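You operate a simulated robot arm through the tools that you are given. There is no shell and no other tool.

You are at the controls of a simulated robot arm. One attempt, no reset.

JOB
Wash the bush named on the wash card clean in the parts washer, then switch it off.
Fine: run it with the lid shut; leave the bush inside and the lid shut; the other bushes stay. Where these are worked on the way, their far stop is far enough and under half their travel is too little: green switch.

Only the result counts: the job must be done as asked and must still hold three seconds after the hand-in. Knocking over, shifting, dropping, spilling or breaking anything else fails it. Lids that push on must go on centred and level and be pressed home; caps that screw on are set level and turned clockwise until they are tight.

ROBOT AND FRAMES
A 7-joint arm with a fingered hand, fixed in place. Base frame: the origin is at the foot of the arm, x ahead of it, y to its left, z up. Lengths are in mm, angles in degrees, forces in N, time in s.
With the tool pointing down near the work surface it reaches from about 100 to 740 mm from the base axis. Its first joint turns from -69.0 to 172.0 degrees. Payload 3.4 kg.
The tool frame sits at the grasp point between the pads (the TCP): z along the fingers, y along the line on which they close. The tips reach 39 mm beyond it. The gripper opens to 180 mm. The gripper's body begins 111 mm behind the TCP. The gripper is a hand of 3 fingers: y runs from the thumb to the fingers, the wrist lies at [0, 0, -262] in the tool frame, and closing takes about 1.5 s.
Orientation is that of the tool frame in the base frame, as [roll, pitch, yaw] about the fixed x, y, z axes, in that order (R = Rz(yaw) Ry(pitch) Rx(roll)). With the fingers straight down and closing along the base's y, the tool's x points along the base's -x, its y along +y and its z along -z.

CONTROLS
- The arm moves only by the tool arm_command. Its argument "motion" is one flat list of numbers, 6 for each row, row after row: the turn, a rotation vector about the tool's x, y, z in units of 60 degrees (1.0 is 60 degrees), then the shift along the tool's x, y, z in units of 150 mm (1.0 is 150 mm). In form: [rx, ry, rz, x, y, z, rx, ry, rz, x, y, z, ...]. A call has 1 to 20 rows; each row is the pose to reach, as a shift and turn from the pose commanded when the call began, along the tool's axes at that moment. "gripper" is the finger opening in mm, from 0 to 180, set as the call begins (left out, the last holds). A call with a number of a shift or a turn outside -1 to 1 is refused whole. Rows are played at 5 a second. More than 50 mm and 8.6 degrees between two rows, or a gripper value outside its range, and nothing of the call is played. A pose out of reach is approached as far as the arm can. The call stops where the force on the tool passes 40 N (or 10 N more than at its start, if that is more) or the arm is blocked; 0.2 s more then pass. The fingers move at their own pace (about 72 mm/s each) and stop on an object; they squeeze with about 23 N. The grip force told is the motor's: it shows also when the fingers shut on nothing. Time passes only in rows, and 0.2 s behind the last, so rows that repeat a pose let the fingers close. It gives the time, the measured TCP pose, the force on the tool (base axes), the opening and the grip force at its end, in the units of the frame above (readings bear some noise), with the torque about the TCP (base axes, N m) and any sound that the robot's microphone picked up.
- Cameras (640 x 400 px; columns grow to the right, rows downward): "scene" is fixed at [220, -649.2, 1696.9]; the picture's right is [0.63, -0.78, 0.00], its down [-0.63, -0.50, -0.60] and it looks along [0.46, 0.37, -0.80] (base axes); focal length 358 px, centre (320, 200). "wrist" rides on the gripper at [63, -36, -128] in the tool frame; the picture's right is [0.50, 0.87, 0.00], its down [-0.75, 0.44, -0.49] and it looks along [-0.43, 0.25, 0.87] (tool axes); focal length 226 px, centre (320, 200). There is no depth. A picture from a camera that has moved, and an enlarged one, comes with that camera's place and axes in the base frame and with its lens.
- snapshot(camera): a new picture of that camera. The clock stands still meanwhile.
- slide_trunk(by): slides the trunk up (or, below 0, down) by that many mm; the arm rides with it, the base frame stays. It gives what a move gives, with no picture.
- move_fingers(finger1, finger2, thumb_bend): sets how far each is bent, from 0 (flat) to 1 (curled in); at 0.3 the hand is open as for a grip, at 0.7 the pads meet at the TCP. One left out holds its place. A second passes; each finger stops where it meets its share of the squeeze, and holds until it gets a number again. A gripper value or a shape takes the hand back. It gives what a move gives, with no picture; readings hold the bend of each and the force on the fingers (four entries, about 0 where the hand has none), thumb and palm.
- set_grasp(shape): the hand has 3 fingers and takes this shape, open, in about a second: jaw (thumb against the fingers, like two jaws); tri (thumb and two fingers); tip (a fingertip pinch); poke (one finger out to press); point (the index stretched); flat (the hand flat); cup (the hand cupped); fist (a fist). The gripper value then closes the fingers along that shape, each until it touches; the sizes above hold for jaw. It gives what a move gives, with no picture.
- zoom(camera, box): a new picture of the part [left, top, right, bottom] of that camera's present view, enlarged. The clock stands still meanwhile.
- sign_off(): hands the job in; it is judged then, once.

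Nothing tells you positions but the pictures and the camera data. Unless the task says otherwise, let go and move clear before handing in.

The tools are called after "Request:" as name(argument=value, ...) on one line, values as JSON. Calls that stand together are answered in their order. arm_command: Moves the arm, as the interface text tells. Its arguments: {"type":"object","properties":{"motion":{"type":"array","items":{"type":"number"}},"gripper":{"type":"number"}},"required":["motion"]} The other tools are called the same way: slide_trunk (by) slides the trunk up or down; set_grasp (shape) gives the hand a shape; move_fingers (finger1, finger2, thumb_bend) moves the fingers one by one; snapshot (camera) takes a picture; zoom (camera, box) takes an enlarged picture of a part of a camera's view; sign_off () hands the job in.

At the start:

```text
time: 0.0
ee_pos: [482.2, -206.6, 1252.8]
tool_rot: [180.0, 0.0, 179.9]
ft_force: [0.6, -0.5, -0.5]
moment: [-0.01, 0.0, -0.01]
finger_gap: 179.9
grip_force: 0.0
shape: jaw
bend: [0.3, 0.3, 0.3]
finger forces: [0.0, 0.0, 0.1, 0.1, 0.0, 0.1]
trunk travel left (down, up): [-400.0, 142.0]
```

scene: 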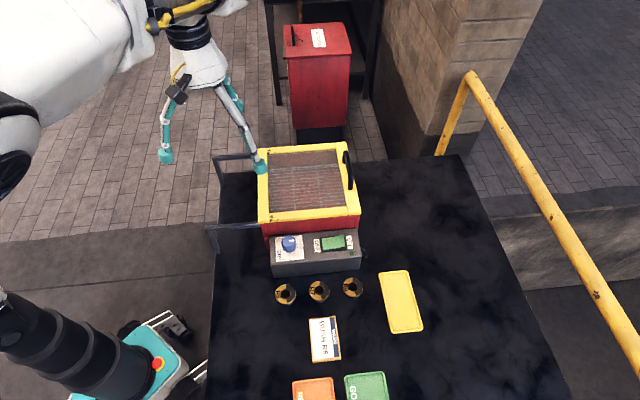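
wrist: 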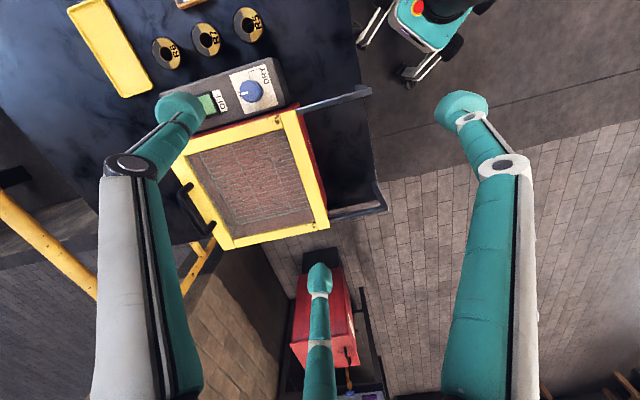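

I see a parts washer with a yellow lid, a panel with a blue knob and a green switch, three bushes and a wash card on a dark bench. I'll zoom in to read the card, the bush labels and the panel.

Request:
zoom(camera="scene", box=[260, 270, 440, 382])

Request:
zoom(camera="scene", box=[200, 130, 380, 290])

Request:
zoom(camera="wrist", box=[60, 0, 300, 150])

Request:
zoom(camera="scene", box=[260, 225, 370, 285])

Request:
zoom(camera="scene", box=[280, 310, 400, 400])

```text
3.56 times, centred on (350, 326) of scene
camera zoom: at [220.0, -649.2, 1696.9], right [0.63, -0.78, 0.0], down [-0.63, -0.5, -0.6], along [0.46, 0.37, -0.8], focal length 1272 px, centre (213, -248)
```

zoom: 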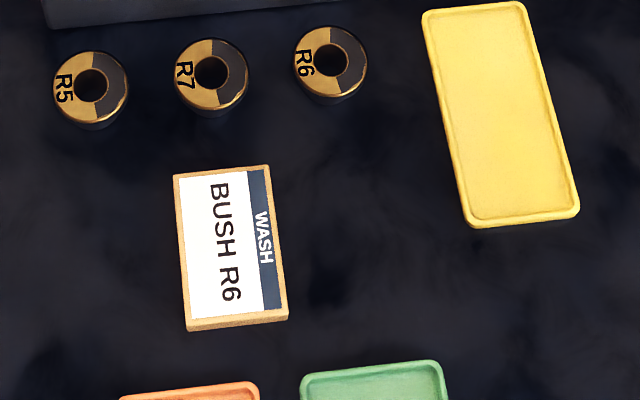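

```text
2.50 times, centred on (290, 210) of scene
camera zoom: at [220.0, -649.2, 1696.9], right [0.63, -0.78, 0.0], down [-0.63, -0.5, -0.6], along [0.46, 0.37, -0.8], focal length 894 px, centre (395, 175)
```

zoom: 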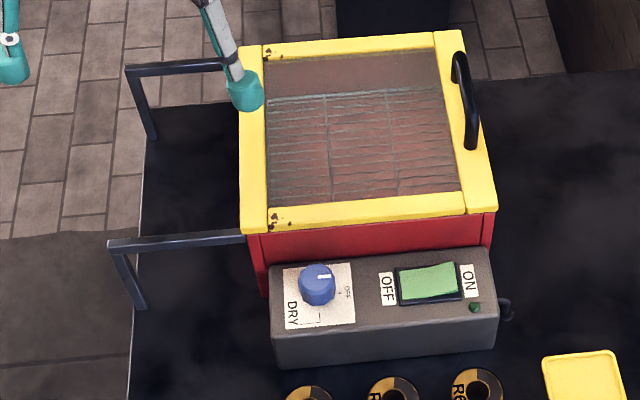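

```text
2.67 times, centred on (180, 75) of wrist
camera zoom: at [419.6, -243.3, 1380.5], right [-0.5, 0.87, 0.0], down [0.75, 0.43, 0.49], along [0.43, 0.25, -0.87], focal length 603 px, centre (693, 533)
```

zoom: 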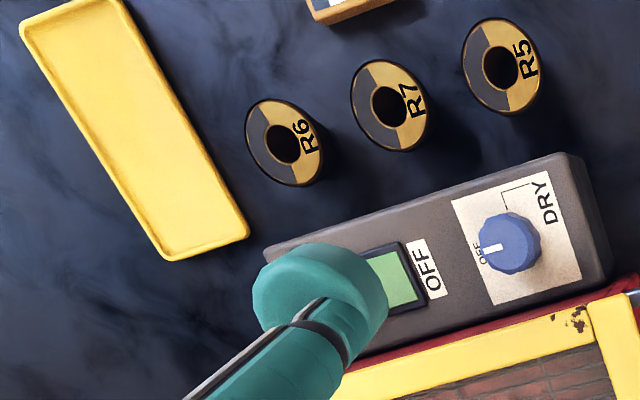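

```text
5.82 times, centred on (315, 255) of scene
camera zoom: at [220.0, -649.2, 1696.9], right [0.63, -0.78, 0.0], down [-0.63, -0.5, -0.6], along [0.46, 0.37, -0.8], focal length 2081 px, centre (349, -120)
```

zoom: 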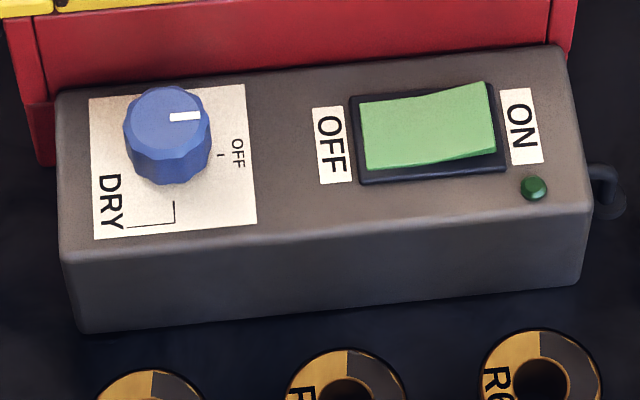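

```text
4.44 times, centred on (340, 355) of scene
camera zoom: at [220.0, -649.2, 1696.9], right [0.63, -0.78, 0.0], down [-0.63, -0.5, -0.6], along [0.46, 0.37, -0.8], focal length 1589 px, centre (231, -489)
```

zoom: 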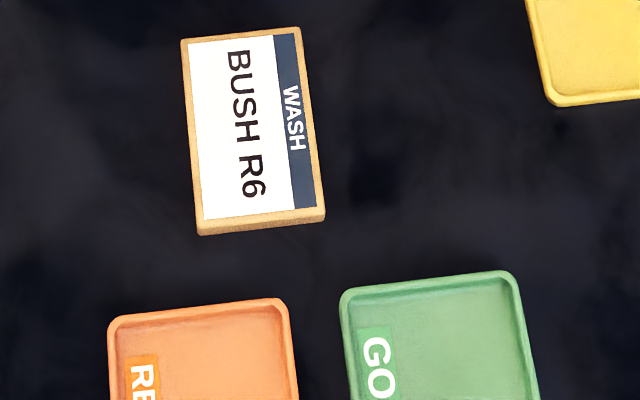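

The card names bush R6, the one nearest the yellow tray. By triangulation its top is near (533, -498, 893). The washer lid is turned about 45° and centred near (664, -246, ~985). I'll move the wrist camera so I can see the handle and panel better.

Request:
arm_command(motion=[0, 0, 0, -0.19, -0.24, 0, 0, 0, 0, -0.38, -0.48, 0, 0, 0, 0, -0.57, -0.72, 0, 0, 0, 0, -0.76, -0.96, 0])

Request:
snapshot(camera="wrist")

Request:
snapshot(camera="scene")

```text
time: 1.0
ee_pos: [594.9, -348.0, 1252.6]
tool_rot: [180.0, -0.1, 180.0]
ft_force: [0.7, -0.1, 0.0]
moment: [0.02, 0.03, 0.02]
finger_gap: 179.8
grip_force: 0.1
shape: jaw
bend: [0.3, 0.3, 0.3]
finger forces: [0.0, 0.0, 0.0, 0.0, 0.1, 0.0]
trunk travel left (down, up): [-400.0, 142.0]
```

```text
taken
camera wrist: at [531.9, -384.4, 1380.2], right [-0.5, 0.87, 0.0], down [0.75, 0.44, 0.49], along [0.43, 0.24, -0.87], focal length 226 px, centre (320, 200)
```

wrist: 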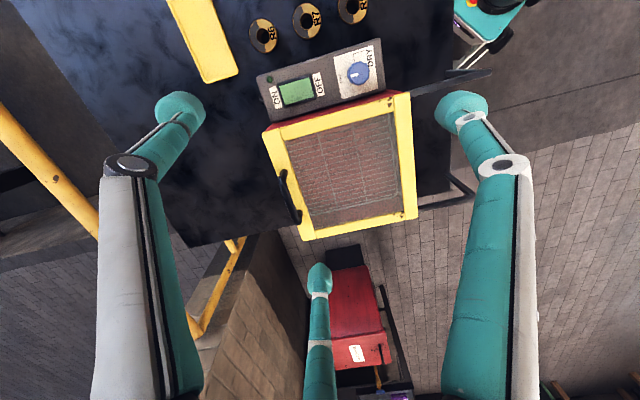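

```text
taken
```

scene: 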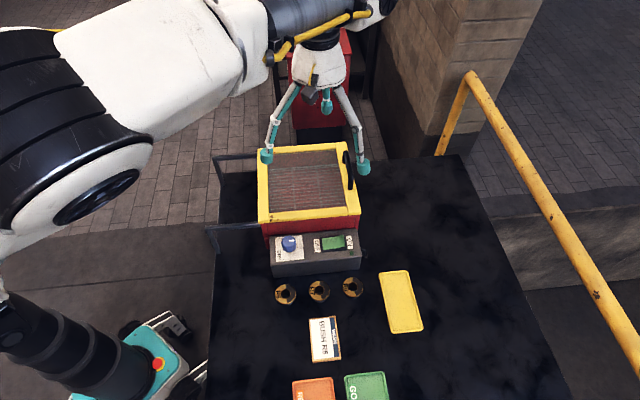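

Now I have an unobstructed view of the washer, so I'll zoom in for detail and to triangulate.

Request:
zoom(camera="wrist", box=[240, 80, 440, 250])

Request:
zoom(camera="wrist", box=[230, 0, 400, 120])

Request:
zoom(camera="scene", box=[200, 130, 380, 245])

Request:
zoom(camera="scene", box=[320, 135, 380, 220])

Request:
zoom(camera="wrist", box=[260, 150, 330, 240])

```text
2.35 times, centred on (340, 165) of wrist
camera zoom: at [531.9, -384.4, 1380.2], right [-0.5, 0.87, 0.0], down [0.75, 0.44, 0.49], along [0.43, 0.24, -0.87], focal length 532 px, centre (273, 282)
```

zoom: 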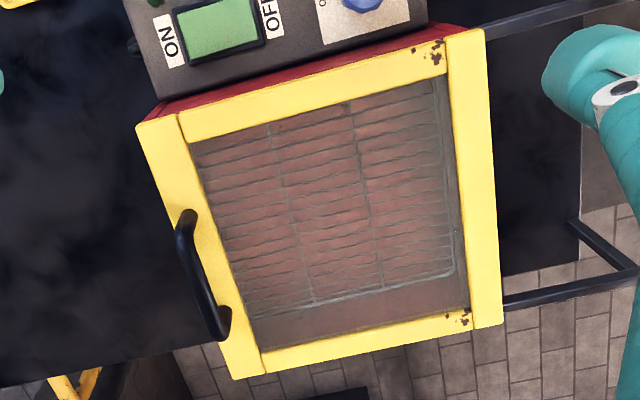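

```text
3.33 times, centred on (315, 60) of wrist
camera zoom: at [531.9, -384.4, 1380.2], right [-0.5, 0.87, 0.0], down [0.75, 0.44, 0.49], along [0.43, 0.24, -0.87], focal length 754 px, centre (337, 667)
```

zoom: 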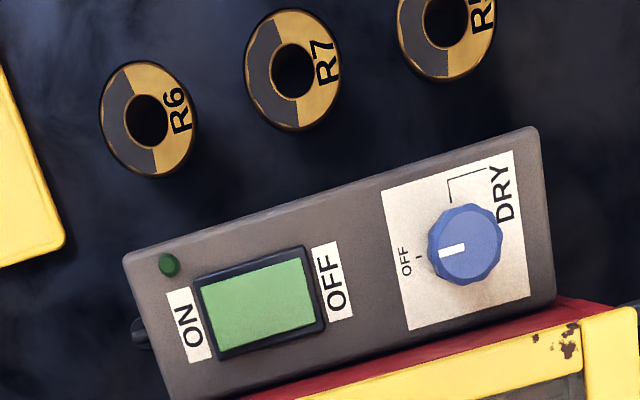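

```text
3.48 times, centred on (290, 188) of scene
camera zoom: at [220.0, -649.2, 1696.9], right [0.63, -0.78, 0.0], down [-0.63, -0.5, -0.6], along [0.46, 0.37, -0.8], focal length 1244 px, centre (424, 244)
```

zoom: 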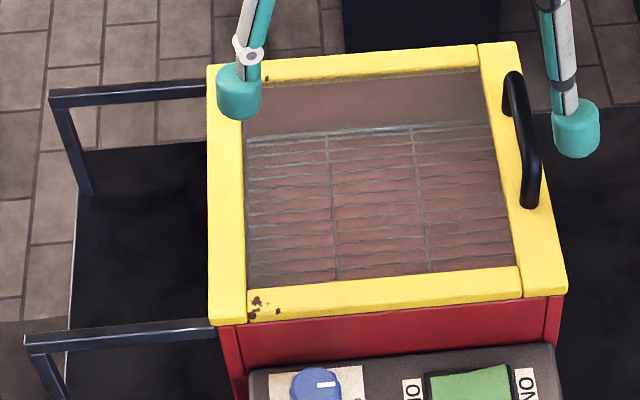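

```text
4.71 times, centred on (350, 178) of scene
camera zoom: at [220.0, -649.2, 1696.9], right [0.63, -0.78, 0.0], down [-0.63, -0.5, -0.6], along [0.46, 0.37, -0.8], focal length 1683 px, centre (179, 306)
```

zoom: 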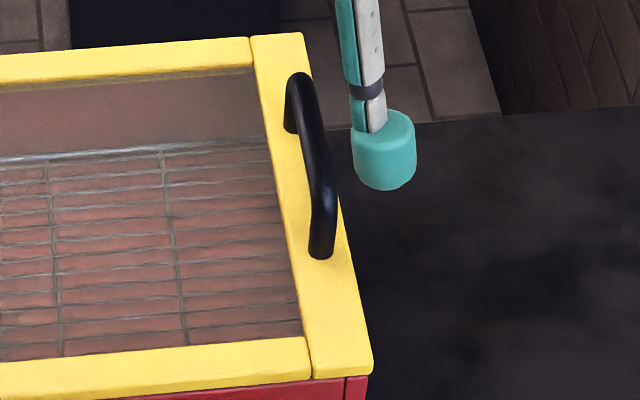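

```text
4.44 times, centred on (295, 195) of wrist
camera zoom: at [531.9, -384.4, 1380.2], right [-0.5, 0.87, 0.0], down [0.75, 0.44, 0.49], along [0.43, 0.24, -0.87], focal length 1005 px, centre (431, 222)
```

zoom: 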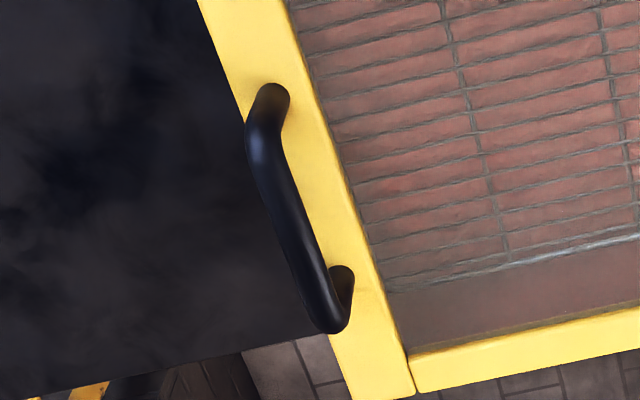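

The washer is at 45° with its lid top near z≈993. The lid hinges on the +y side and has a D-handle on the far edge, with its bar centred near (726, -333, 1042). Next I'll see how the hand closes in its jaw shape.

Request:
arm_command(motion=[0, 0, 0, 0, 0, 0, 0, 0, 0, 0, 0, 0, 0, 0, 0, 0, 0, 0, 0, 0, 0, 0, 0, 0, 0, 0, 0, 0, 0, 0, 0, 0, 0, 0, 0, 0, 0, 0, 0, 0, 0, 0], gripper=50)

Request:
snapshot(camera="wrist")

Request:
zoom(camera="scene", box=[220, 20, 420, 200])

```text
time: 2.6
ee_pos: [593.5, -346.7, 1254.0]
tool_rot: [-179.9, 0.1, 179.9]
ft_force: [-0.1, -0.1, 0.3]
moment: [0.0, -0.01, 0.01]
finger_gap: 50.2
grip_force: 0.0
shape: jaw
bend: [0.72, 0.72, 0.74]
finger forces: [0.1, 0.0, 0.0, 0.0, 0.0, 0.0]
trunk travel left (down, up): [-400.0, 142.0]
```

```text
taken
camera wrist: at [530.1, -383.0, 1381.3], right [-0.5, 0.87, 0.0], down [0.75, 0.44, 0.49], along [0.43, 0.24, -0.87], focal length 226 px, centre (320, 200)
```

wrist: 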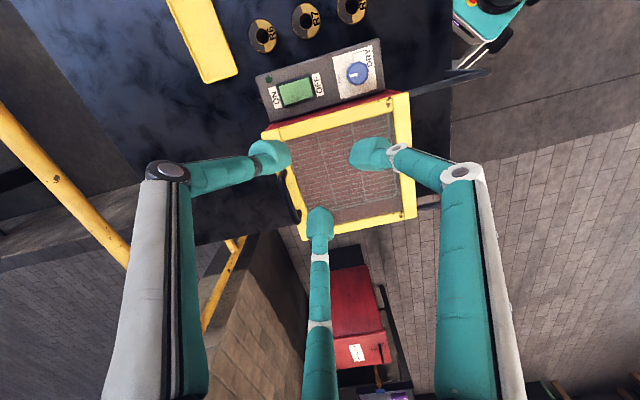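

```text
2.22 times, centred on (320, 110) of scene
camera zoom: at [220.0, -649.2, 1696.9], right [0.63, -0.78, 0.0], down [-0.63, -0.5, -0.6], along [0.46, 0.37, -0.8], focal length 795 px, centre (320, 400)
```

zoom: 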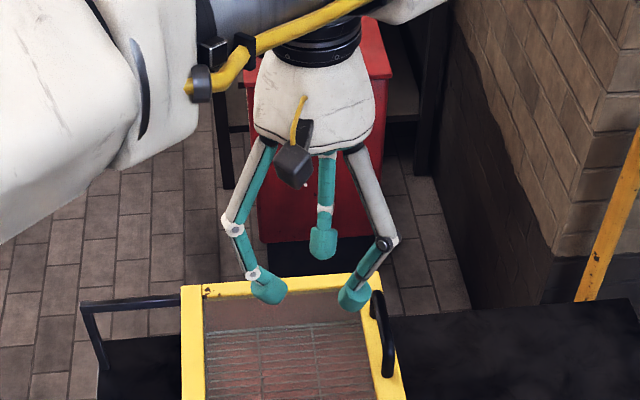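

The three fingers close concentrically: the thumb is at -y and two fingers at ±x,+y, which suits both the handle and the bush. I'll yaw the hand 45° and move it over the handle.

Request:
arm_command(motion=[0, 0, -0.125, -0.125, 0.038, 0, 0, 0, -0.25, -0.25, 0.076, 0, 0, 0, -0.375, -0.374, 0.114, 0, 0, 0, -0.5, -0.5, 0.151, 0, 0, 0, -0.625, -0.623, 0.19, 0, 0, 0, -0.75, -0.747, 0.227, 0], gripper=80)

Request:
snapshot(camera="wrist")

Request:
snapshot(camera="scene")

```text
time: 4.0
ee_pos: [680.1, -320.5, 1248.3]
tool_rot: [-179.7, 0.1, -135.0]
ft_force: [0.0, -2.3, 0.4]
moment: [0.03, 0.04, 0.01]
finger_gap: 79.5
grip_force: 0.1
shape: jaw
bend: [0.71, 0.71, 0.73]
finger forces: [0.0, 0.0, 0.0, 0.0, 0.1, 0.0]
out of reach, approached as far as the arm can: row 5, 6
trunk travel left (down, up): [-400.0, 142.0]
```

```text
taken
camera wrist: at [660.2, -390.9, 1375.1], right [-0.97, 0.26, -0.01], down [0.22, 0.84, 0.49], along [0.13, 0.47, -0.87], focal length 226 px, centre (320, 200)
```

wrist: 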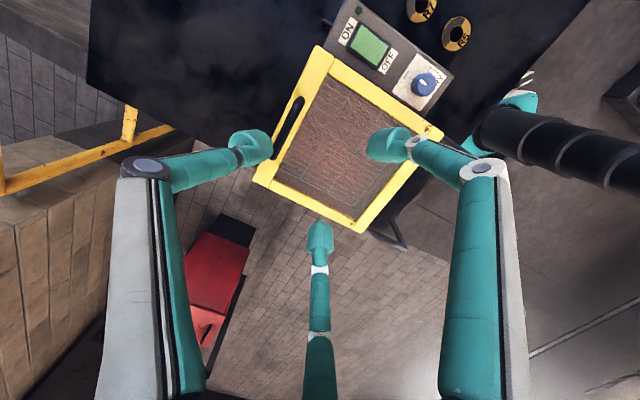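

```text
taken
```

scene: 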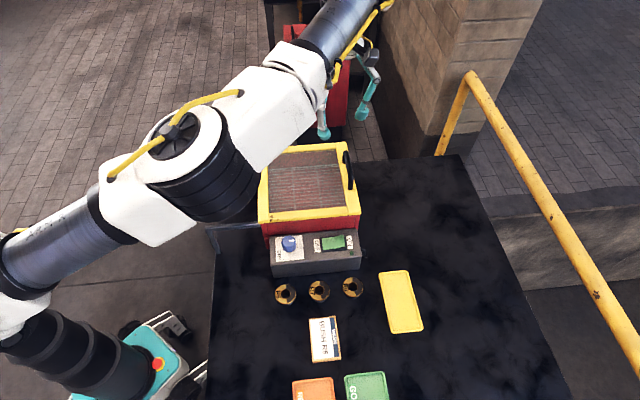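

That spot is out of reach with the hand vertical, so I'll pull back toward the hinge side and tilt the hand so it points outward. That brings the wrist nearer the base.

Request:
arm_command(motion=[0.11, 0, 0, 0, 0.1, 0, 0.22, 0, 0, 0, 0.2, 0, 0.33, 0, 0, 0, 0.3, 0, 0.44, 0, 0, 0, 0.4, 0, 0.583, 0, 0, 0, 0.4, 0])

Request:
snapshot(camera="wrist")

```text
time: 5.2
ee_pos: [638.3, -276.8, 1247.3]
tool_rot: [-144.7, -0.2, -135.1]
ft_force: [0.5, 1.3, -0.1]
moment: [0.01, 0.01, 0.02]
finger_gap: 79.5
grip_force: 0.0
shape: jaw
bend: [0.71, 0.71, 0.73]
finger forces: [0.0, 0.0, 0.0, 0.0, 0.0, 0.0]
trunk travel left (down, up): [-400.0, 142.0]
```

```text
taken
camera wrist: at [563.3, -289.3, 1372.0], right [-0.85, 0.15, -0.5], down [0.08, 0.99, 0.15], along [0.51, 0.09, -0.85], focal length 226 px, centre (320, 200)
```

wrist: 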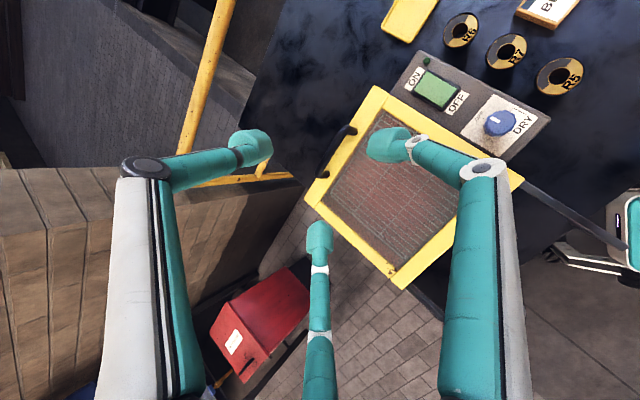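

The hand is tilted 35° and the fingers are clear of everything. I'll move it to a pre-grasp about 95 mm back from the handle bar, along the tool axis.

Request:
arm_command(motion=[0, 0, 0, -0.037, 0.058, 0.219, 0, 0, 0, -0.074, 0.116, 0.438, 0, 0, 0, -0.111, 0.173, 0.657, 0, 0, 0, -0.148, 0.231, 0.876], gripper=60)

Request:
snapshot(camera="wrist")

Request:
zoom(camera="scene", box=[260, 60, 420, 220])

```text
time: 6.2
ee_pos: [689.2, -297.0, 1119.1]
tool_rot: [-144.8, -0.1, -135.0]
ft_force: [0.2, -0.3, 0.0]
moment: [0.0, 0.02, -0.01]
finger_gap: 60.1
grip_force: 0.0
shape: jaw
bend: [0.72, 0.72, 0.74]
finger forces: [0.0, 0.0, 0.1, 0.0, 0.0, 0.0]
trunk travel left (down, up): [-400.0, 142.0]
```

```text
taken
camera wrist: at [613.5, -309.9, 1244.4], right [-0.85, 0.15, -0.5], down [0.08, 0.98, 0.15], along [0.51, 0.09, -0.85], focal length 226 px, centre (320, 200)
```

wrist: 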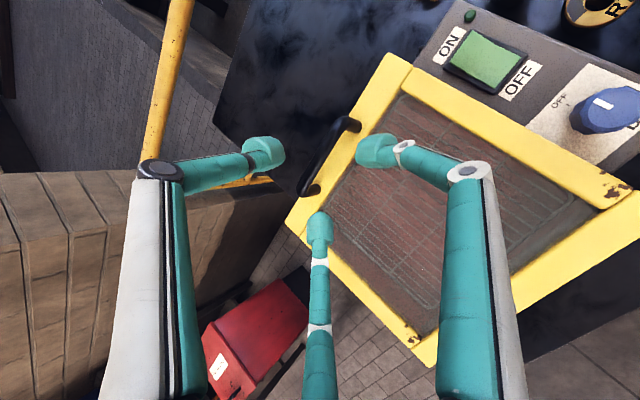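

```text
2.50 times, centred on (340, 140) of scene
camera zoom: at [220.0, -649.2, 1696.9], right [0.63, -0.78, 0.0], down [-0.63, -0.5, -0.6], along [0.46, 0.37, -0.8], focal length 894 px, centre (270, 350)
```

zoom: 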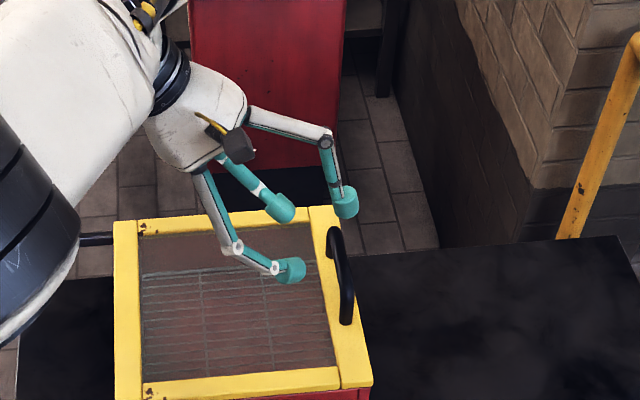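

The bar projects where I expected, within a few mm. I'll close to a 45 mm opening and advance along the tool axis to straddle it.

Request:
arm_command(motion=[0, 0, 0, 0, 0.02, 0.1, 0, 0, 0, 0, 0.04, 0.2, 0, 0, 0, 0, 0.04, 0.27, 0, 0, 0, 0, 0.04, 0.34, 0, 0, 0, 0, 0.04, 0.41, 0, 0, 0, 0, 0.04, 0.48], gripper=45)

Request:
snapshot(camera="wrist")

Request:
zoom(camera="scene", box=[290, 110, 390, 210])

```text
time: 7.6
ee_pos: [713.9, -321.0, 1057.3]
tool_rot: [-145.0, 0.0, -135.1]
ft_force: [-1.2, -0.5, -0.4]
moment: [-0.01, 0.0, 0.0]
finger_gap: 45.4
grip_force: 0.0
shape: jaw
bend: [0.72, 0.72, 0.74]
finger forces: [0.0, 0.0, 0.0, 0.0, 0.0, 0.0]
trunk travel left (down, up): [-400.0, 142.0]
```

```text
taken
camera wrist: at [638.5, -335.5, 1182.3], right [-0.85, 0.15, -0.5], down [0.08, 0.98, 0.15], along [0.51, 0.09, -0.85], focal length 226 px, centre (320, 200)
```

wrist: 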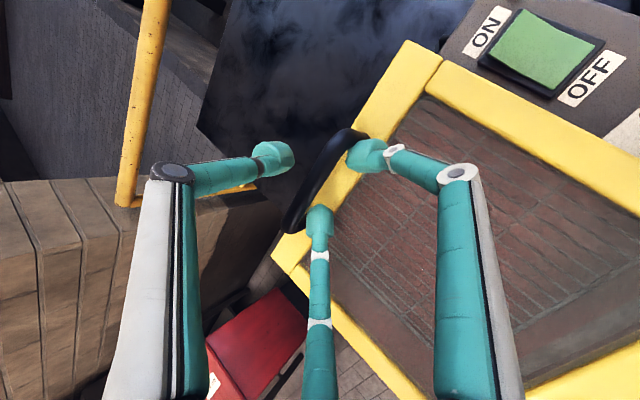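

```text
4.00 times, centred on (340, 160) of scene
camera zoom: at [220.0, -649.2, 1696.9], right [0.63, -0.78, 0.0], down [-0.63, -0.5, -0.6], along [0.46, 0.37, -0.8], focal length 1430 px, centre (240, 360)
```

zoom: 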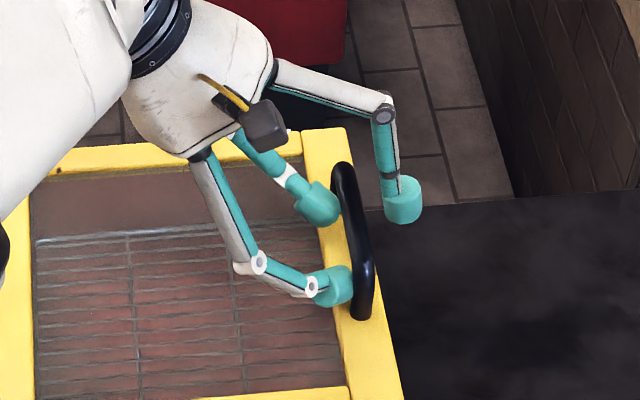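

The bar sits between the thumb and the two fingers, so I'll close on it.

Request:
arm_command(motion=[0, 0, 0, 0, 0, 0.02, 0, 0, 0, 0, 0, 0.02, 0, 0, 0, 0, 0, 0.02, 0, 0, 0, 0, 0, 0.02, 0, 0, 0, 0, 0, 0.02], gripper=0)

Request:
snapshot(camera="wrist")

Request:
zoom(camera="scene", box=[290, 110, 390, 210])

```text
time: 8.8
ee_pos: [713.9, -324.0, 1053.5]
tool_rot: [-145.0, -0.1, -135.1]
ft_force: [1.2, 0.4, -8.3]
moment: [0.08, 0.09, 0.02]
finger_gap: 4.9
grip_force: 23.3
shape: jaw
bend: [0.71, 0.7, 0.72]
finger forces: [22.1, 23.1, 0.0, 0.1, 19.4, 0.1]
trunk travel left (down, up): [-400.0, 142.0]
```

```text
taken
camera wrist: at [640.0, -337.1, 1178.9], right [-0.86, 0.15, -0.5], down [0.08, 0.98, 0.15], along [0.51, 0.09, -0.85], focal length 226 px, centre (320, 200)
```

wrist: 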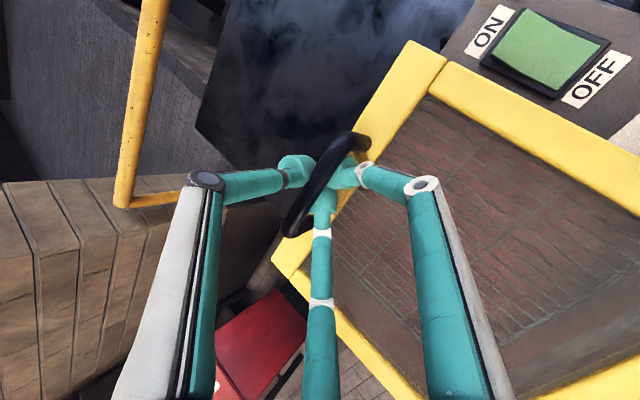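

```text
4.00 times, centred on (340, 160) of scene
camera zoom: at [220.0, -649.2, 1696.9], right [0.63, -0.78, 0.0], down [-0.63, -0.5, -0.6], along [0.46, 0.37, -0.8], focal length 1430 px, centre (240, 360)
```

zoom: 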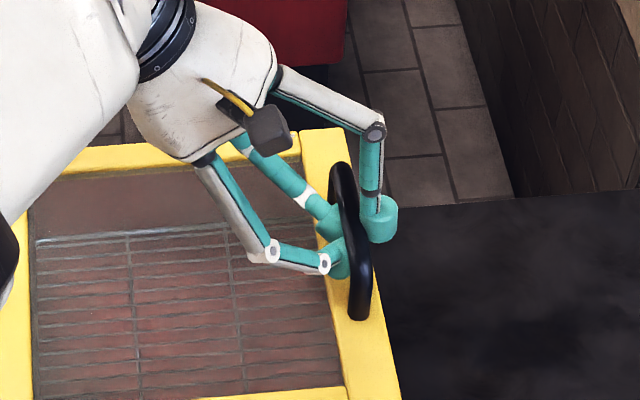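

The grip is firm, with two fingers under the bar and the thumb over it. I'll start lifting the lid along its arc about the hinge, the first 20° in small steps.

Request:
arm_command(motion=[0.033, 0, 0, 0, -0.032, -0.104, 0.067, 0, 0, 0, -0.057, -0.21, 0.1, 0, 0, 0, -0.074, -0.318, 0.133, 0, 0, 0, -0.084, -0.426, 0.167, 0, 0, 0, -0.086, -0.535])

Request:
zoom(camera="scene", box=[210, 60, 410, 240])

Request:
snapshot(camera="wrist")

```text
time: 9.3
ee_pos: [703.3, -312.4, 1061.3]
tool_rot: [-143.5, -1.0, -134.7]
ft_force: [7.7, 7.2, -44.0]
moment: [0.56, 0.17, 0.22]
finger_gap: 0.0
grip_force: 22.9
shape: jaw
bend: [0.69, 0.68, 0.71]
finger forces: [30.5, 30.9, 0.1, 0.1, 19.3, 0.0]
trunk travel left (down, up): [-400.0, 142.0]
stopped in row 2: the force on the tool passed its limit at 47 N (the readings are from after the stop); the commanded pose is now the measured one
```

```text
2.22 times, centred on (310, 150) of scene
camera zoom: at [220.0, -649.2, 1696.9], right [0.63, -0.78, 0.0], down [-0.63, -0.5, -0.6], along [0.46, 0.37, -0.8], focal length 795 px, centre (342, 311)
```

zoom: 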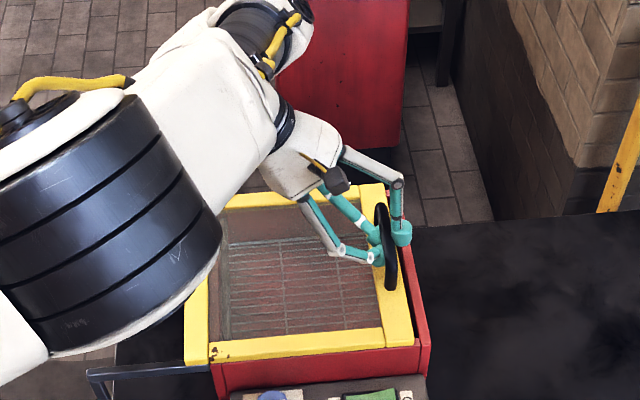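

```text
taken
camera wrist: at [626.3, -323.1, 1184.4], right [-0.85, 0.13, -0.51], down [0.08, 0.99, 0.12], along [0.52, 0.07, -0.85], focal length 226 px, centre (320, 200)
```

wrist: 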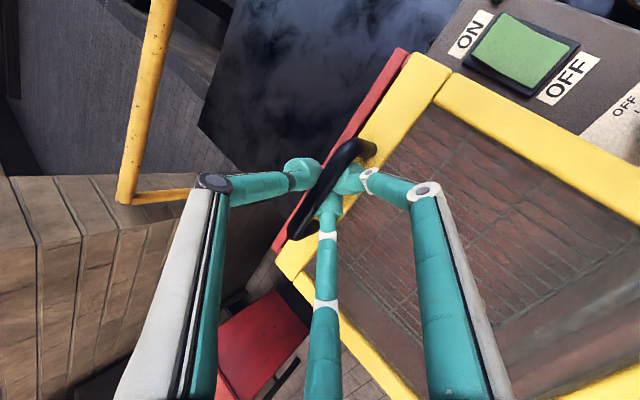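

The lid slid about 14 mm toward the hinge side instead of lifting, so it is a sliding lid and those bars are its rails. I'll return to the original height and slide it horizontally along the rails.

Request:
arm_command(motion=[-0.025, 0, 0, 0, 0.028, 0.038, -0.025, 0, 0, 0, 0.135, -0.042, -0.025, 0, 0, 0, 0.242, -0.121, -0.025, 0, 0, 0, 0.35, -0.2, -0.025, 0, 0, 0, 0.457, -0.28])

Request:
snapshot(camera="scene")

Request:
snapshot(camera="wrist")

```text
time: 10.5
ee_pos: [646.6, -257.7, 1057.6]
tool_rot: [-144.5, -0.6, -135.0]
ft_force: [6.8, 5.1, -28.8]
moment: [0.36, 0.15, 0.16]
finger_gap: 0.0
grip_force: 23.2
shape: jaw
bend: [0.7, 0.69, 0.71]
finger forces: [27.6, 28.0, 0.0, 0.1, 19.7, 0.0]
trunk travel left (down, up): [-400.0, 142.0]
```

```text
taken
```

scene: 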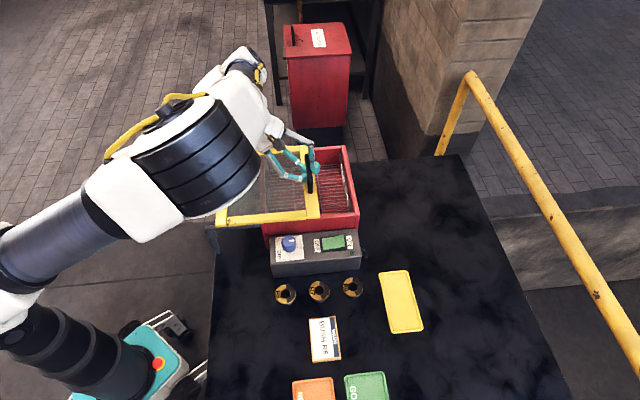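

```text
taken
camera wrist: at [572.1, -269.7, 1183.9], right [-0.86, 0.14, -0.5], down [0.08, 0.99, 0.14], along [0.51, 0.08, -0.86], focal length 226 px, centre (320, 200)
```

wrist: 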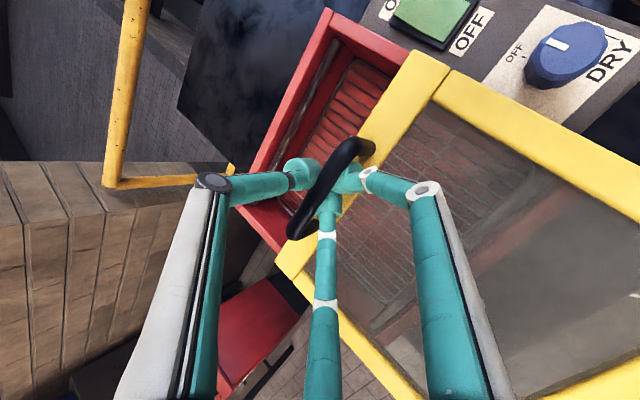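

The lid slides freely and is about 95 mm open. I'll ease off the upward pull and keep going.

Request:
arm_command(motion=[0, 0, 0, 0, 0.124, -0.056, 0, 0, 0, 0, 0.233, -0.133, 0, 0, 0, 0, 0.341, -0.211, 0, 0, 0, 0, 0.45, -0.288, 0, 0, 0, 0, 0.558, -0.366])

Request:
snapshot(camera="scene")

Request:
snapshot(camera="wrist")

```text
time: 11.7
ee_pos: [579.8, -194.9, 1053.7]
tool_rot: [-144.5, -0.2, -134.9]
ft_force: [30.9, 2.1, -24.0]
moment: [0.27, -0.26, 0.54]
finger_gap: 1.9
grip_force: 22.6
shape: jaw
bend: [0.7, 0.7, 0.7]
finger forces: [25.2, 25.3, 0.0, 0.1, 25.2, 0.0]
out of reach, approached as far as the arm can: row 5
trunk travel left (down, up): [-400.0, 142.0]
```

```text
taken
```

scene: 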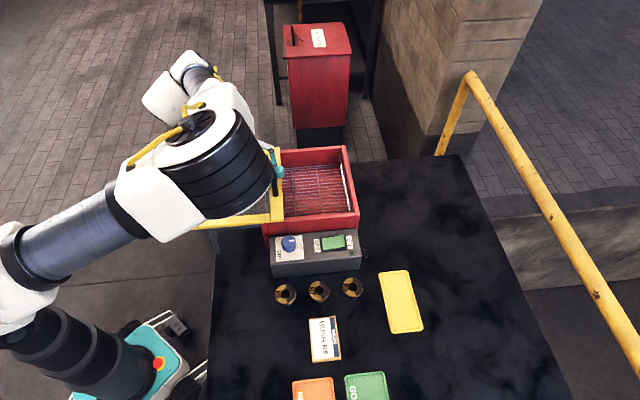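

```text
taken
camera wrist: at [505.1, -207.5, 1179.9], right [-0.85, 0.14, -0.5], down [0.08, 0.99, 0.15], along [0.51, 0.09, -0.85], focal length 226 px, centre (320, 200)
```

wrist: 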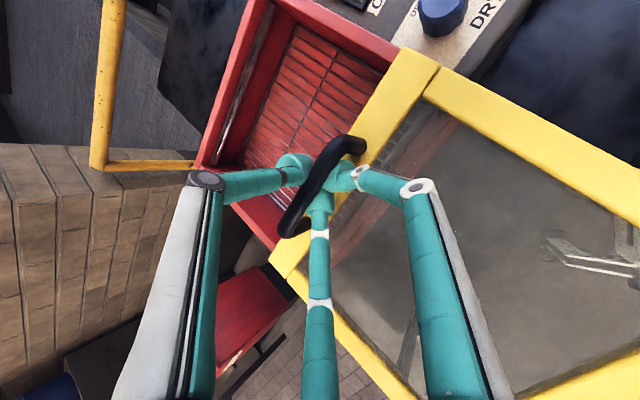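

The lid is about 187 mm open and the basket is mostly exposed. I'll release the handle and back off along the tool axis.

Request:
arm_command(motion=[0, 0, 0, 0, 0, 0, 0, 0, 0, 0, 0, 0, 0, 0, 0, 0, 0, 0, 0, 0, 0, 0, 0, 0], gripper=50)

Request:
snapshot(camera="wrist")

```text
time: 12.7
ee_pos: [570.9, -195.4, 1058.7]
tool_rot: [-144.5, -0.1, -134.9]
ft_force: [0.3, 0.1, 0.6]
moment: [0.01, 0.04, 0.01]
finger_gap: 49.8
grip_force: 0.2
shape: jaw
bend: [0.72, 0.72, 0.74]
finger forces: [0.0, 0.0, 0.0, 0.1, 0.0, 0.0]
trunk travel left (down, up): [-400.0, 142.0]
```

```text
taken
camera wrist: at [495.6, -206.8, 1183.6], right [-0.85, 0.14, -0.5], down [0.08, 0.99, 0.14], along [0.52, 0.08, -0.85], focal length 226 px, centre (320, 200)
```

wrist: 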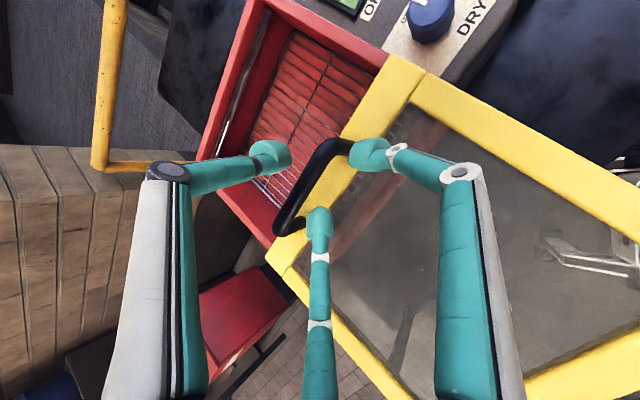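

The handle is released, so I'll back away.

Request:
arm_command(motion=[0, 0, 0, 0, 0, -0.2, 0, 0, 0, 0, 0, -0.45, 0, 0, 0, 0, 0, -0.7])

Request:
snapshot(camera="wrist")

Request:
snapshot(camera="scene")

```text
time: 13.5
ee_pos: [530.8, -153.8, 1145.7]
tool_rot: [-144.4, -0.6, -135.0]
ft_force: [0.4, 1.0, -0.2]
moment: [0.0, 0.0, 0.02]
finger_gap: 49.7
grip_force: 0.1
shape: jaw
bend: [0.72, 0.72, 0.74]
finger forces: [0.0, 0.0, 0.1, 0.0, 0.0, 0.0]
out of reach, approached as far as the arm can: row 3
trunk travel left (down, up): [-400.0, 142.0]
```

```text
taken
camera wrist: at [454.4, -165.8, 1271.3], right [-0.85, 0.14, -0.5], down [0.08, 0.99, 0.14], along [0.51, 0.08, -0.85], focal length 226 px, centre (320, 200)
```

wrist: 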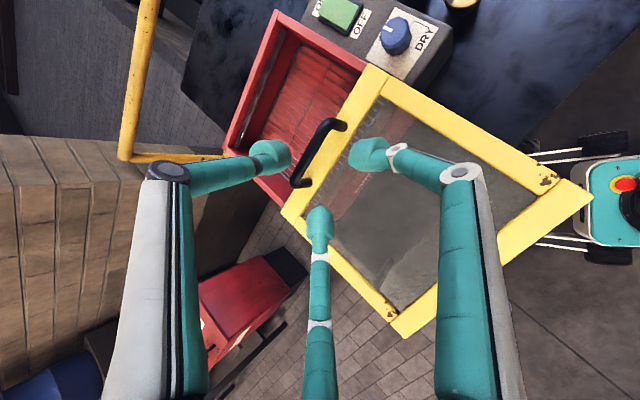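

```text
taken
```

scene: 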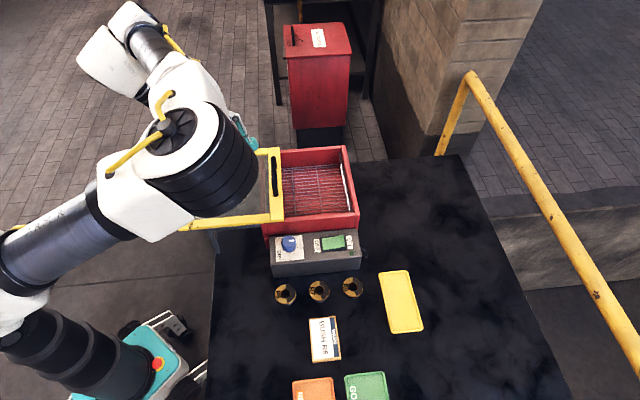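

The lid stayed put and the hand is clear. I'll bring the hand back upright before heading to R6.

Request:
arm_command(motion=[-0.118, 0, 0, 0, 0, 0, -0.237, 0, 0, 0, 0, 0, -0.355, 0, 0, 0, 0, 0, -0.473, 0, 0, 0, 0, 0, -0.592, 0, 0, 0, 0, 0], gripper=80)

```text
time: 14.7
ee_pos: [528.5, -154.2, 1145.9]
tool_rot: [-180.0, -0.4, -135.0]
ft_force: [-0.8, 0.6, -0.2]
moment: [0.02, -0.03, -0.01]
finger_gap: 79.5
grip_force: 0.0
shape: jaw
bend: [0.71, 0.71, 0.73]
finger forces: [0.0, 0.0, 0.0, 0.1, 0.0, 0.0]
trunk travel left (down, up): [-400.0, 142.0]
```

Request:
arm_command(motion=[0, 0, 0.125, 0.133, -0.115, 0, 0, 0, 0.25, 0.266, -0.23, 0, 0, 0, 0.375, 0.4, -0.345, 0, 0, 0, 0.5, 0.533, -0.46, 0, 0, 0, 0.625, 0.666, -0.575, 0, 0, 0, 0.75, 0.799, -0.69, 0])

Request:
snapshot(camera="wrist")

Request:
snapshot(camera="scene")

```text
time: 16.1
ee_pos: [515.8, -313.2, 1146.1]
tool_rot: [-179.6, -0.1, 179.9]
ft_force: [-0.2, 0.4, -0.2]
moment: [-0.05, 0.01, 0.0]
finger_gap: 79.6
grip_force: 0.2
shape: jaw
bend: [0.71, 0.71, 0.73]
finger forces: [0.0, 0.0, 0.0, 0.0, 0.0, 0.1]
trunk travel left (down, up): [-400.0, 142.0]
```

```text
taken
camera wrist: at [454.0, -349.0, 1274.4], right [-0.5, 0.87, 0.0], down [0.76, 0.44, 0.49], along [0.42, 0.24, -0.87], focal length 226 px, centre (320, 200)
```

wrist: 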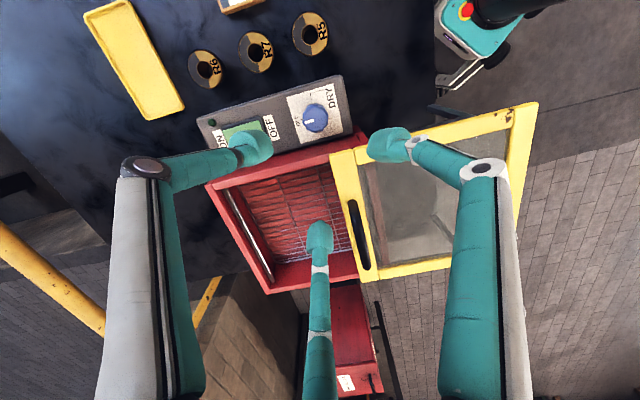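

```text
taken
```

scene: 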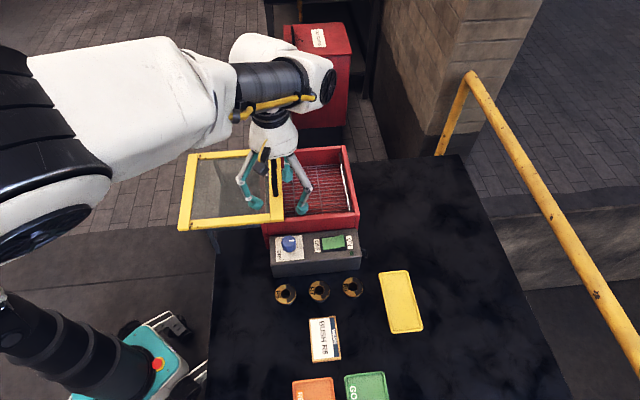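

Request:
zoom(camera="wrist", box=[190, 130, 390, 300])

Request:
zoom(camera="scene", box=[170, 130, 370, 290])

Request:
zoom(camera="wrist", box=[70, 0, 350, 150])

```text
2.35 times, centred on (290, 215) of wrist
camera zoom: at [454.0, -349.0, 1274.4], right [-0.5, 0.87, 0.0], down [0.76, 0.44, 0.49], along [0.42, 0.24, -0.87], focal length 532 px, centre (391, 165)
```

zoom: 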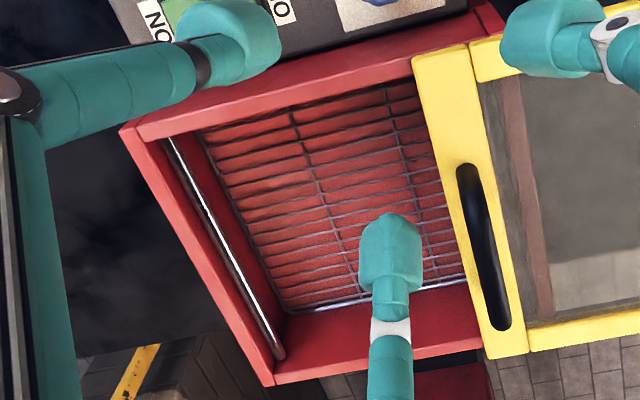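

```text
2.50 times, centred on (270, 210) of scene
camera zoom: at [220.0, -649.2, 1696.9], right [0.63, -0.78, 0.0], down [-0.63, -0.5, -0.6], along [0.46, 0.37, -0.8], focal length 894 px, centre (445, 175)
```

zoom: 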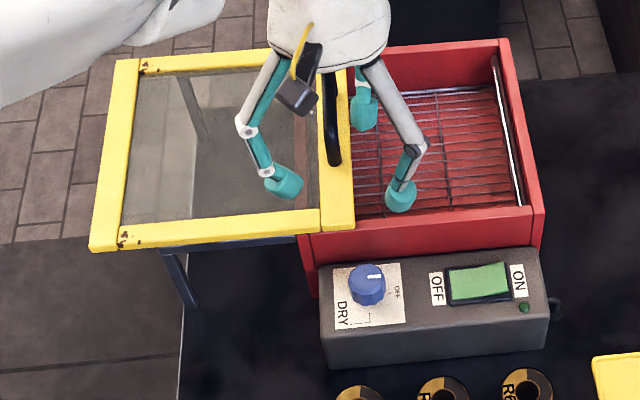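

```text
2.29 times, centred on (210, 75) of wrist
camera zoom: at [454.0, -349.0, 1274.4], right [-0.5, 0.87, 0.0], down [0.76, 0.44, 0.49], along [0.42, 0.24, -0.87], focal length 517 px, centre (571, 486)
```

zoom: 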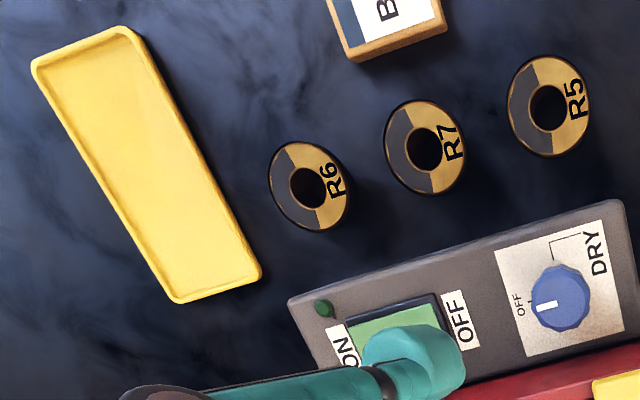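

Inside the washer I can see a wire basket, with a spray rod near the handle-side wall. Now I'll go on to R6 and yaw another 45°, so the thumb faces away from the panel.

Request:
arm_command(motion=[0, 0, 0.125, 0, -0.158, 0, 0, 0, 0.25, 0, -0.317, 0, 0, 0, 0.375, 0, -0.475, 0.03, 0, 0, 0.5, 0, -0.633, 0.08, 0, 0, 0.625, 0, -0.792, 0.13, 0, 0, 0.75, 0, -0.95, 0.173])

Request:
snapshot(camera="wrist")

Request:
snapshot(camera="scene")

```text
time: 17.5
ee_pos: [518.5, -455.1, 1121.9]
tool_rot: [-179.6, 0.0, 134.9]
ft_force: [0.2, -0.5, 0.7]
moment: [0.0, -0.01, 0.0]
finger_gap: 79.6
grip_force: 0.1
shape: jaw
bend: [0.71, 0.71, 0.73]
finger forces: [0.1, 0.1, 0.1, 0.0, 0.0, 0.0]
trunk travel left (down, up): [-400.0, 142.0]
```

```text
taken
camera wrist: at [449.2, -436.8, 1249.0], right [0.26, 0.97, -0.01], down [0.84, -0.22, 0.49], along [0.47, -0.13, -0.87], focal length 226 px, centre (320, 200)
```

wrist: 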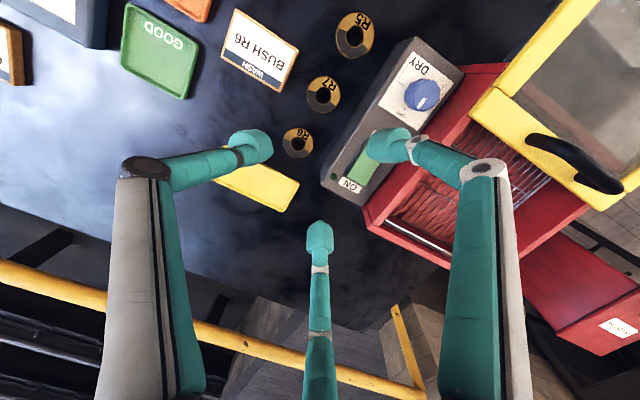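

```text
taken
```

scene: 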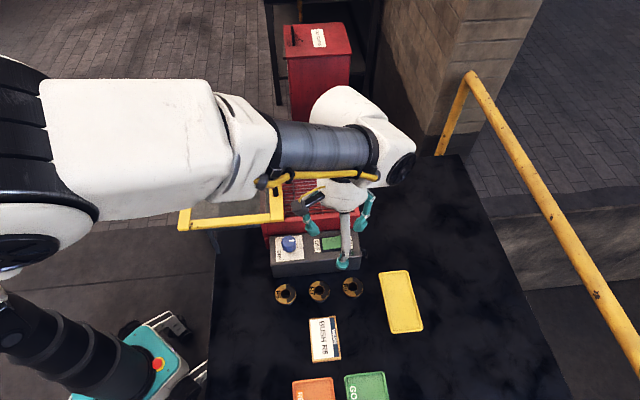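

Request:
arm_command(motion=[0, 0, 0, -0.13, -0.067, 0.13, 0, 0, 0, -0.271, -0.134, 0.267])

Request:
snapshot(camera="wrist")

Request:
zoom(camera="wrist", box=[220, 60, 420, 220])

Request:
zoom(camera="scene", box=[260, 180, 440, 340])

```text
time: 18.1
ee_pos: [533.1, -501.3, 1078.5]
tool_rot: [-179.6, 0.1, 135.0]
ft_force: [0.7, 0.2, 1.0]
moment: [0.0, 0.02, 0.03]
finger_gap: 79.7
grip_force: 0.0
shape: jaw
bend: [0.71, 0.71, 0.73]
finger forces: [0.1, 0.0, 0.1, 0.0, 0.0, 0.1]
trunk travel left (down, up): [-400.0, 142.0]
```

```text
taken
camera wrist: at [463.9, -482.3, 1207.9], right [0.26, 0.97, -0.01], down [0.84, -0.22, 0.49], along [0.47, -0.13, -0.87], focal length 226 px, centre (320, 200)
```

wrist: 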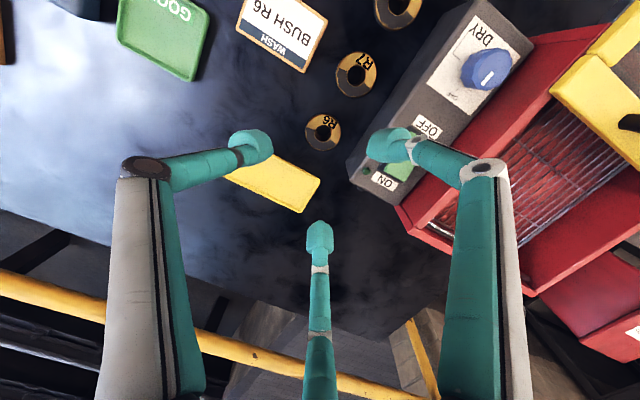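

```text
2.50 times, centred on (320, 140) of wrist
camera zoom: at [463.9, -482.3, 1207.9], right [0.26, 0.97, -0.01], down [0.84, -0.22, 0.49], along [0.47, -0.13, -0.87], focal length 565 px, centre (320, 350)
```

zoom: 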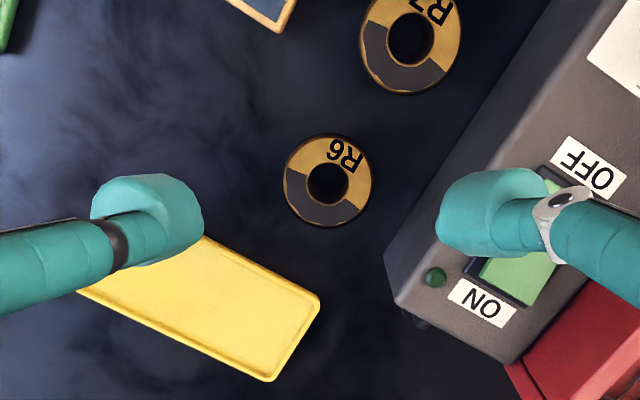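

```text
2.50 times, centred on (350, 260) of scene
camera zoom: at [220.0, -649.2, 1696.9], right [0.63, -0.78, 0.0], down [-0.63, -0.5, -0.6], along [0.46, 0.37, -0.8], focal length 894 px, centre (245, 50)
```

zoom: 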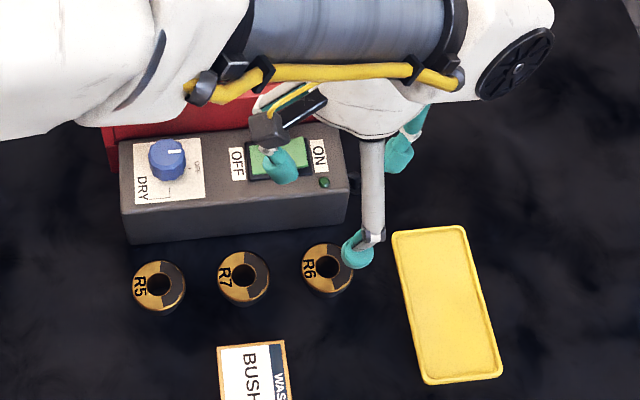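

R6 triangulates consistently to about (534, -498), and its top is near z≈893 with the table near 853. I'll lower partway with a 62 mm opening and recheck.

Request:
arm_command(motion=[0, 0, 0, 0.011, 0.023, 0.2, 0, 0, 0, 0.011, 0.023, 0.4, 0, 0, 0, 0.011, 0.023, 0.6, 0, 0, 0, 0.011, 0.023, 0.72], gripper=62)

Request:
snapshot(camera="wrist")

Request:
zoom(camera="wrist", box=[220, 90, 420, 250])

Request:
zoom(camera="scene", box=[290, 220, 410, 320])

```text
time: 19.1
ee_pos: [532.9, -497.0, 972.6]
tool_rot: [-179.5, 0.1, 135.0]
ft_force: [-0.2, 0.2, 0.8]
moment: [-0.02, 0.02, -0.01]
finger_gap: 62.4
grip_force: 0.1
shape: jaw
bend: [0.72, 0.72, 0.74]
finger forces: [0.0, 0.1, 0.0, 0.0, 0.1, 0.0]
trunk travel left (down, up): [-400.0, 142.0]
```

```text
taken
camera wrist: at [463.5, -478.2, 1100.8], right [0.26, 0.97, -0.01], down [0.84, -0.22, 0.49], along [0.47, -0.13, -0.87], focal length 226 px, centre (320, 200)
```

wrist: 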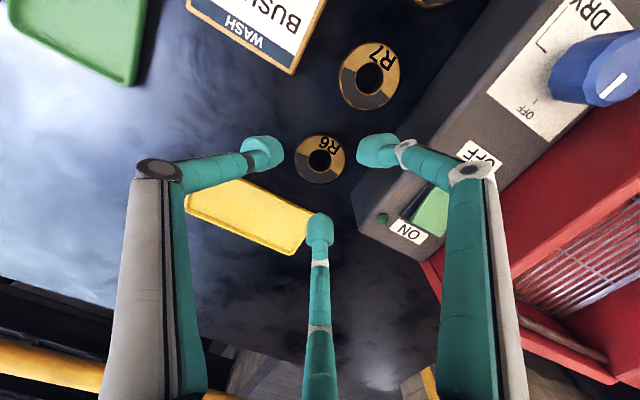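

```text
2.50 times, centred on (320, 170) of wrist
camera zoom: at [463.5, -478.2, 1100.8], right [0.26, 0.97, -0.01], down [0.84, -0.22, 0.49], along [0.47, -0.13, -0.87], focal length 565 px, centre (320, 275)
```

zoom: 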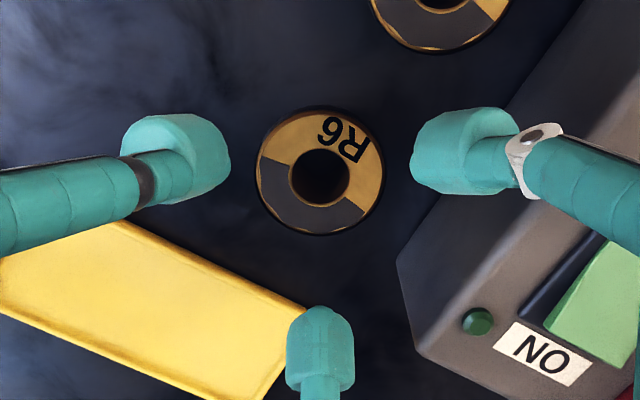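

```text
4.00 times, centred on (350, 270) of scene
camera zoom: at [220.0, -649.2, 1696.9], right [0.63, -0.78, 0.0], down [-0.63, -0.5, -0.6], along [0.46, 0.37, -0.8], focal length 1430 px, centre (200, -80)
```

zoom: 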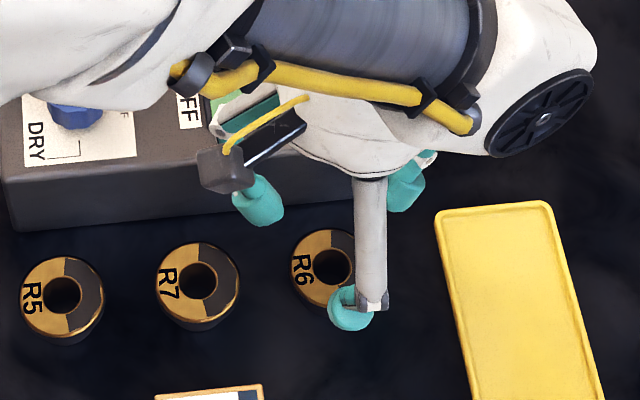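

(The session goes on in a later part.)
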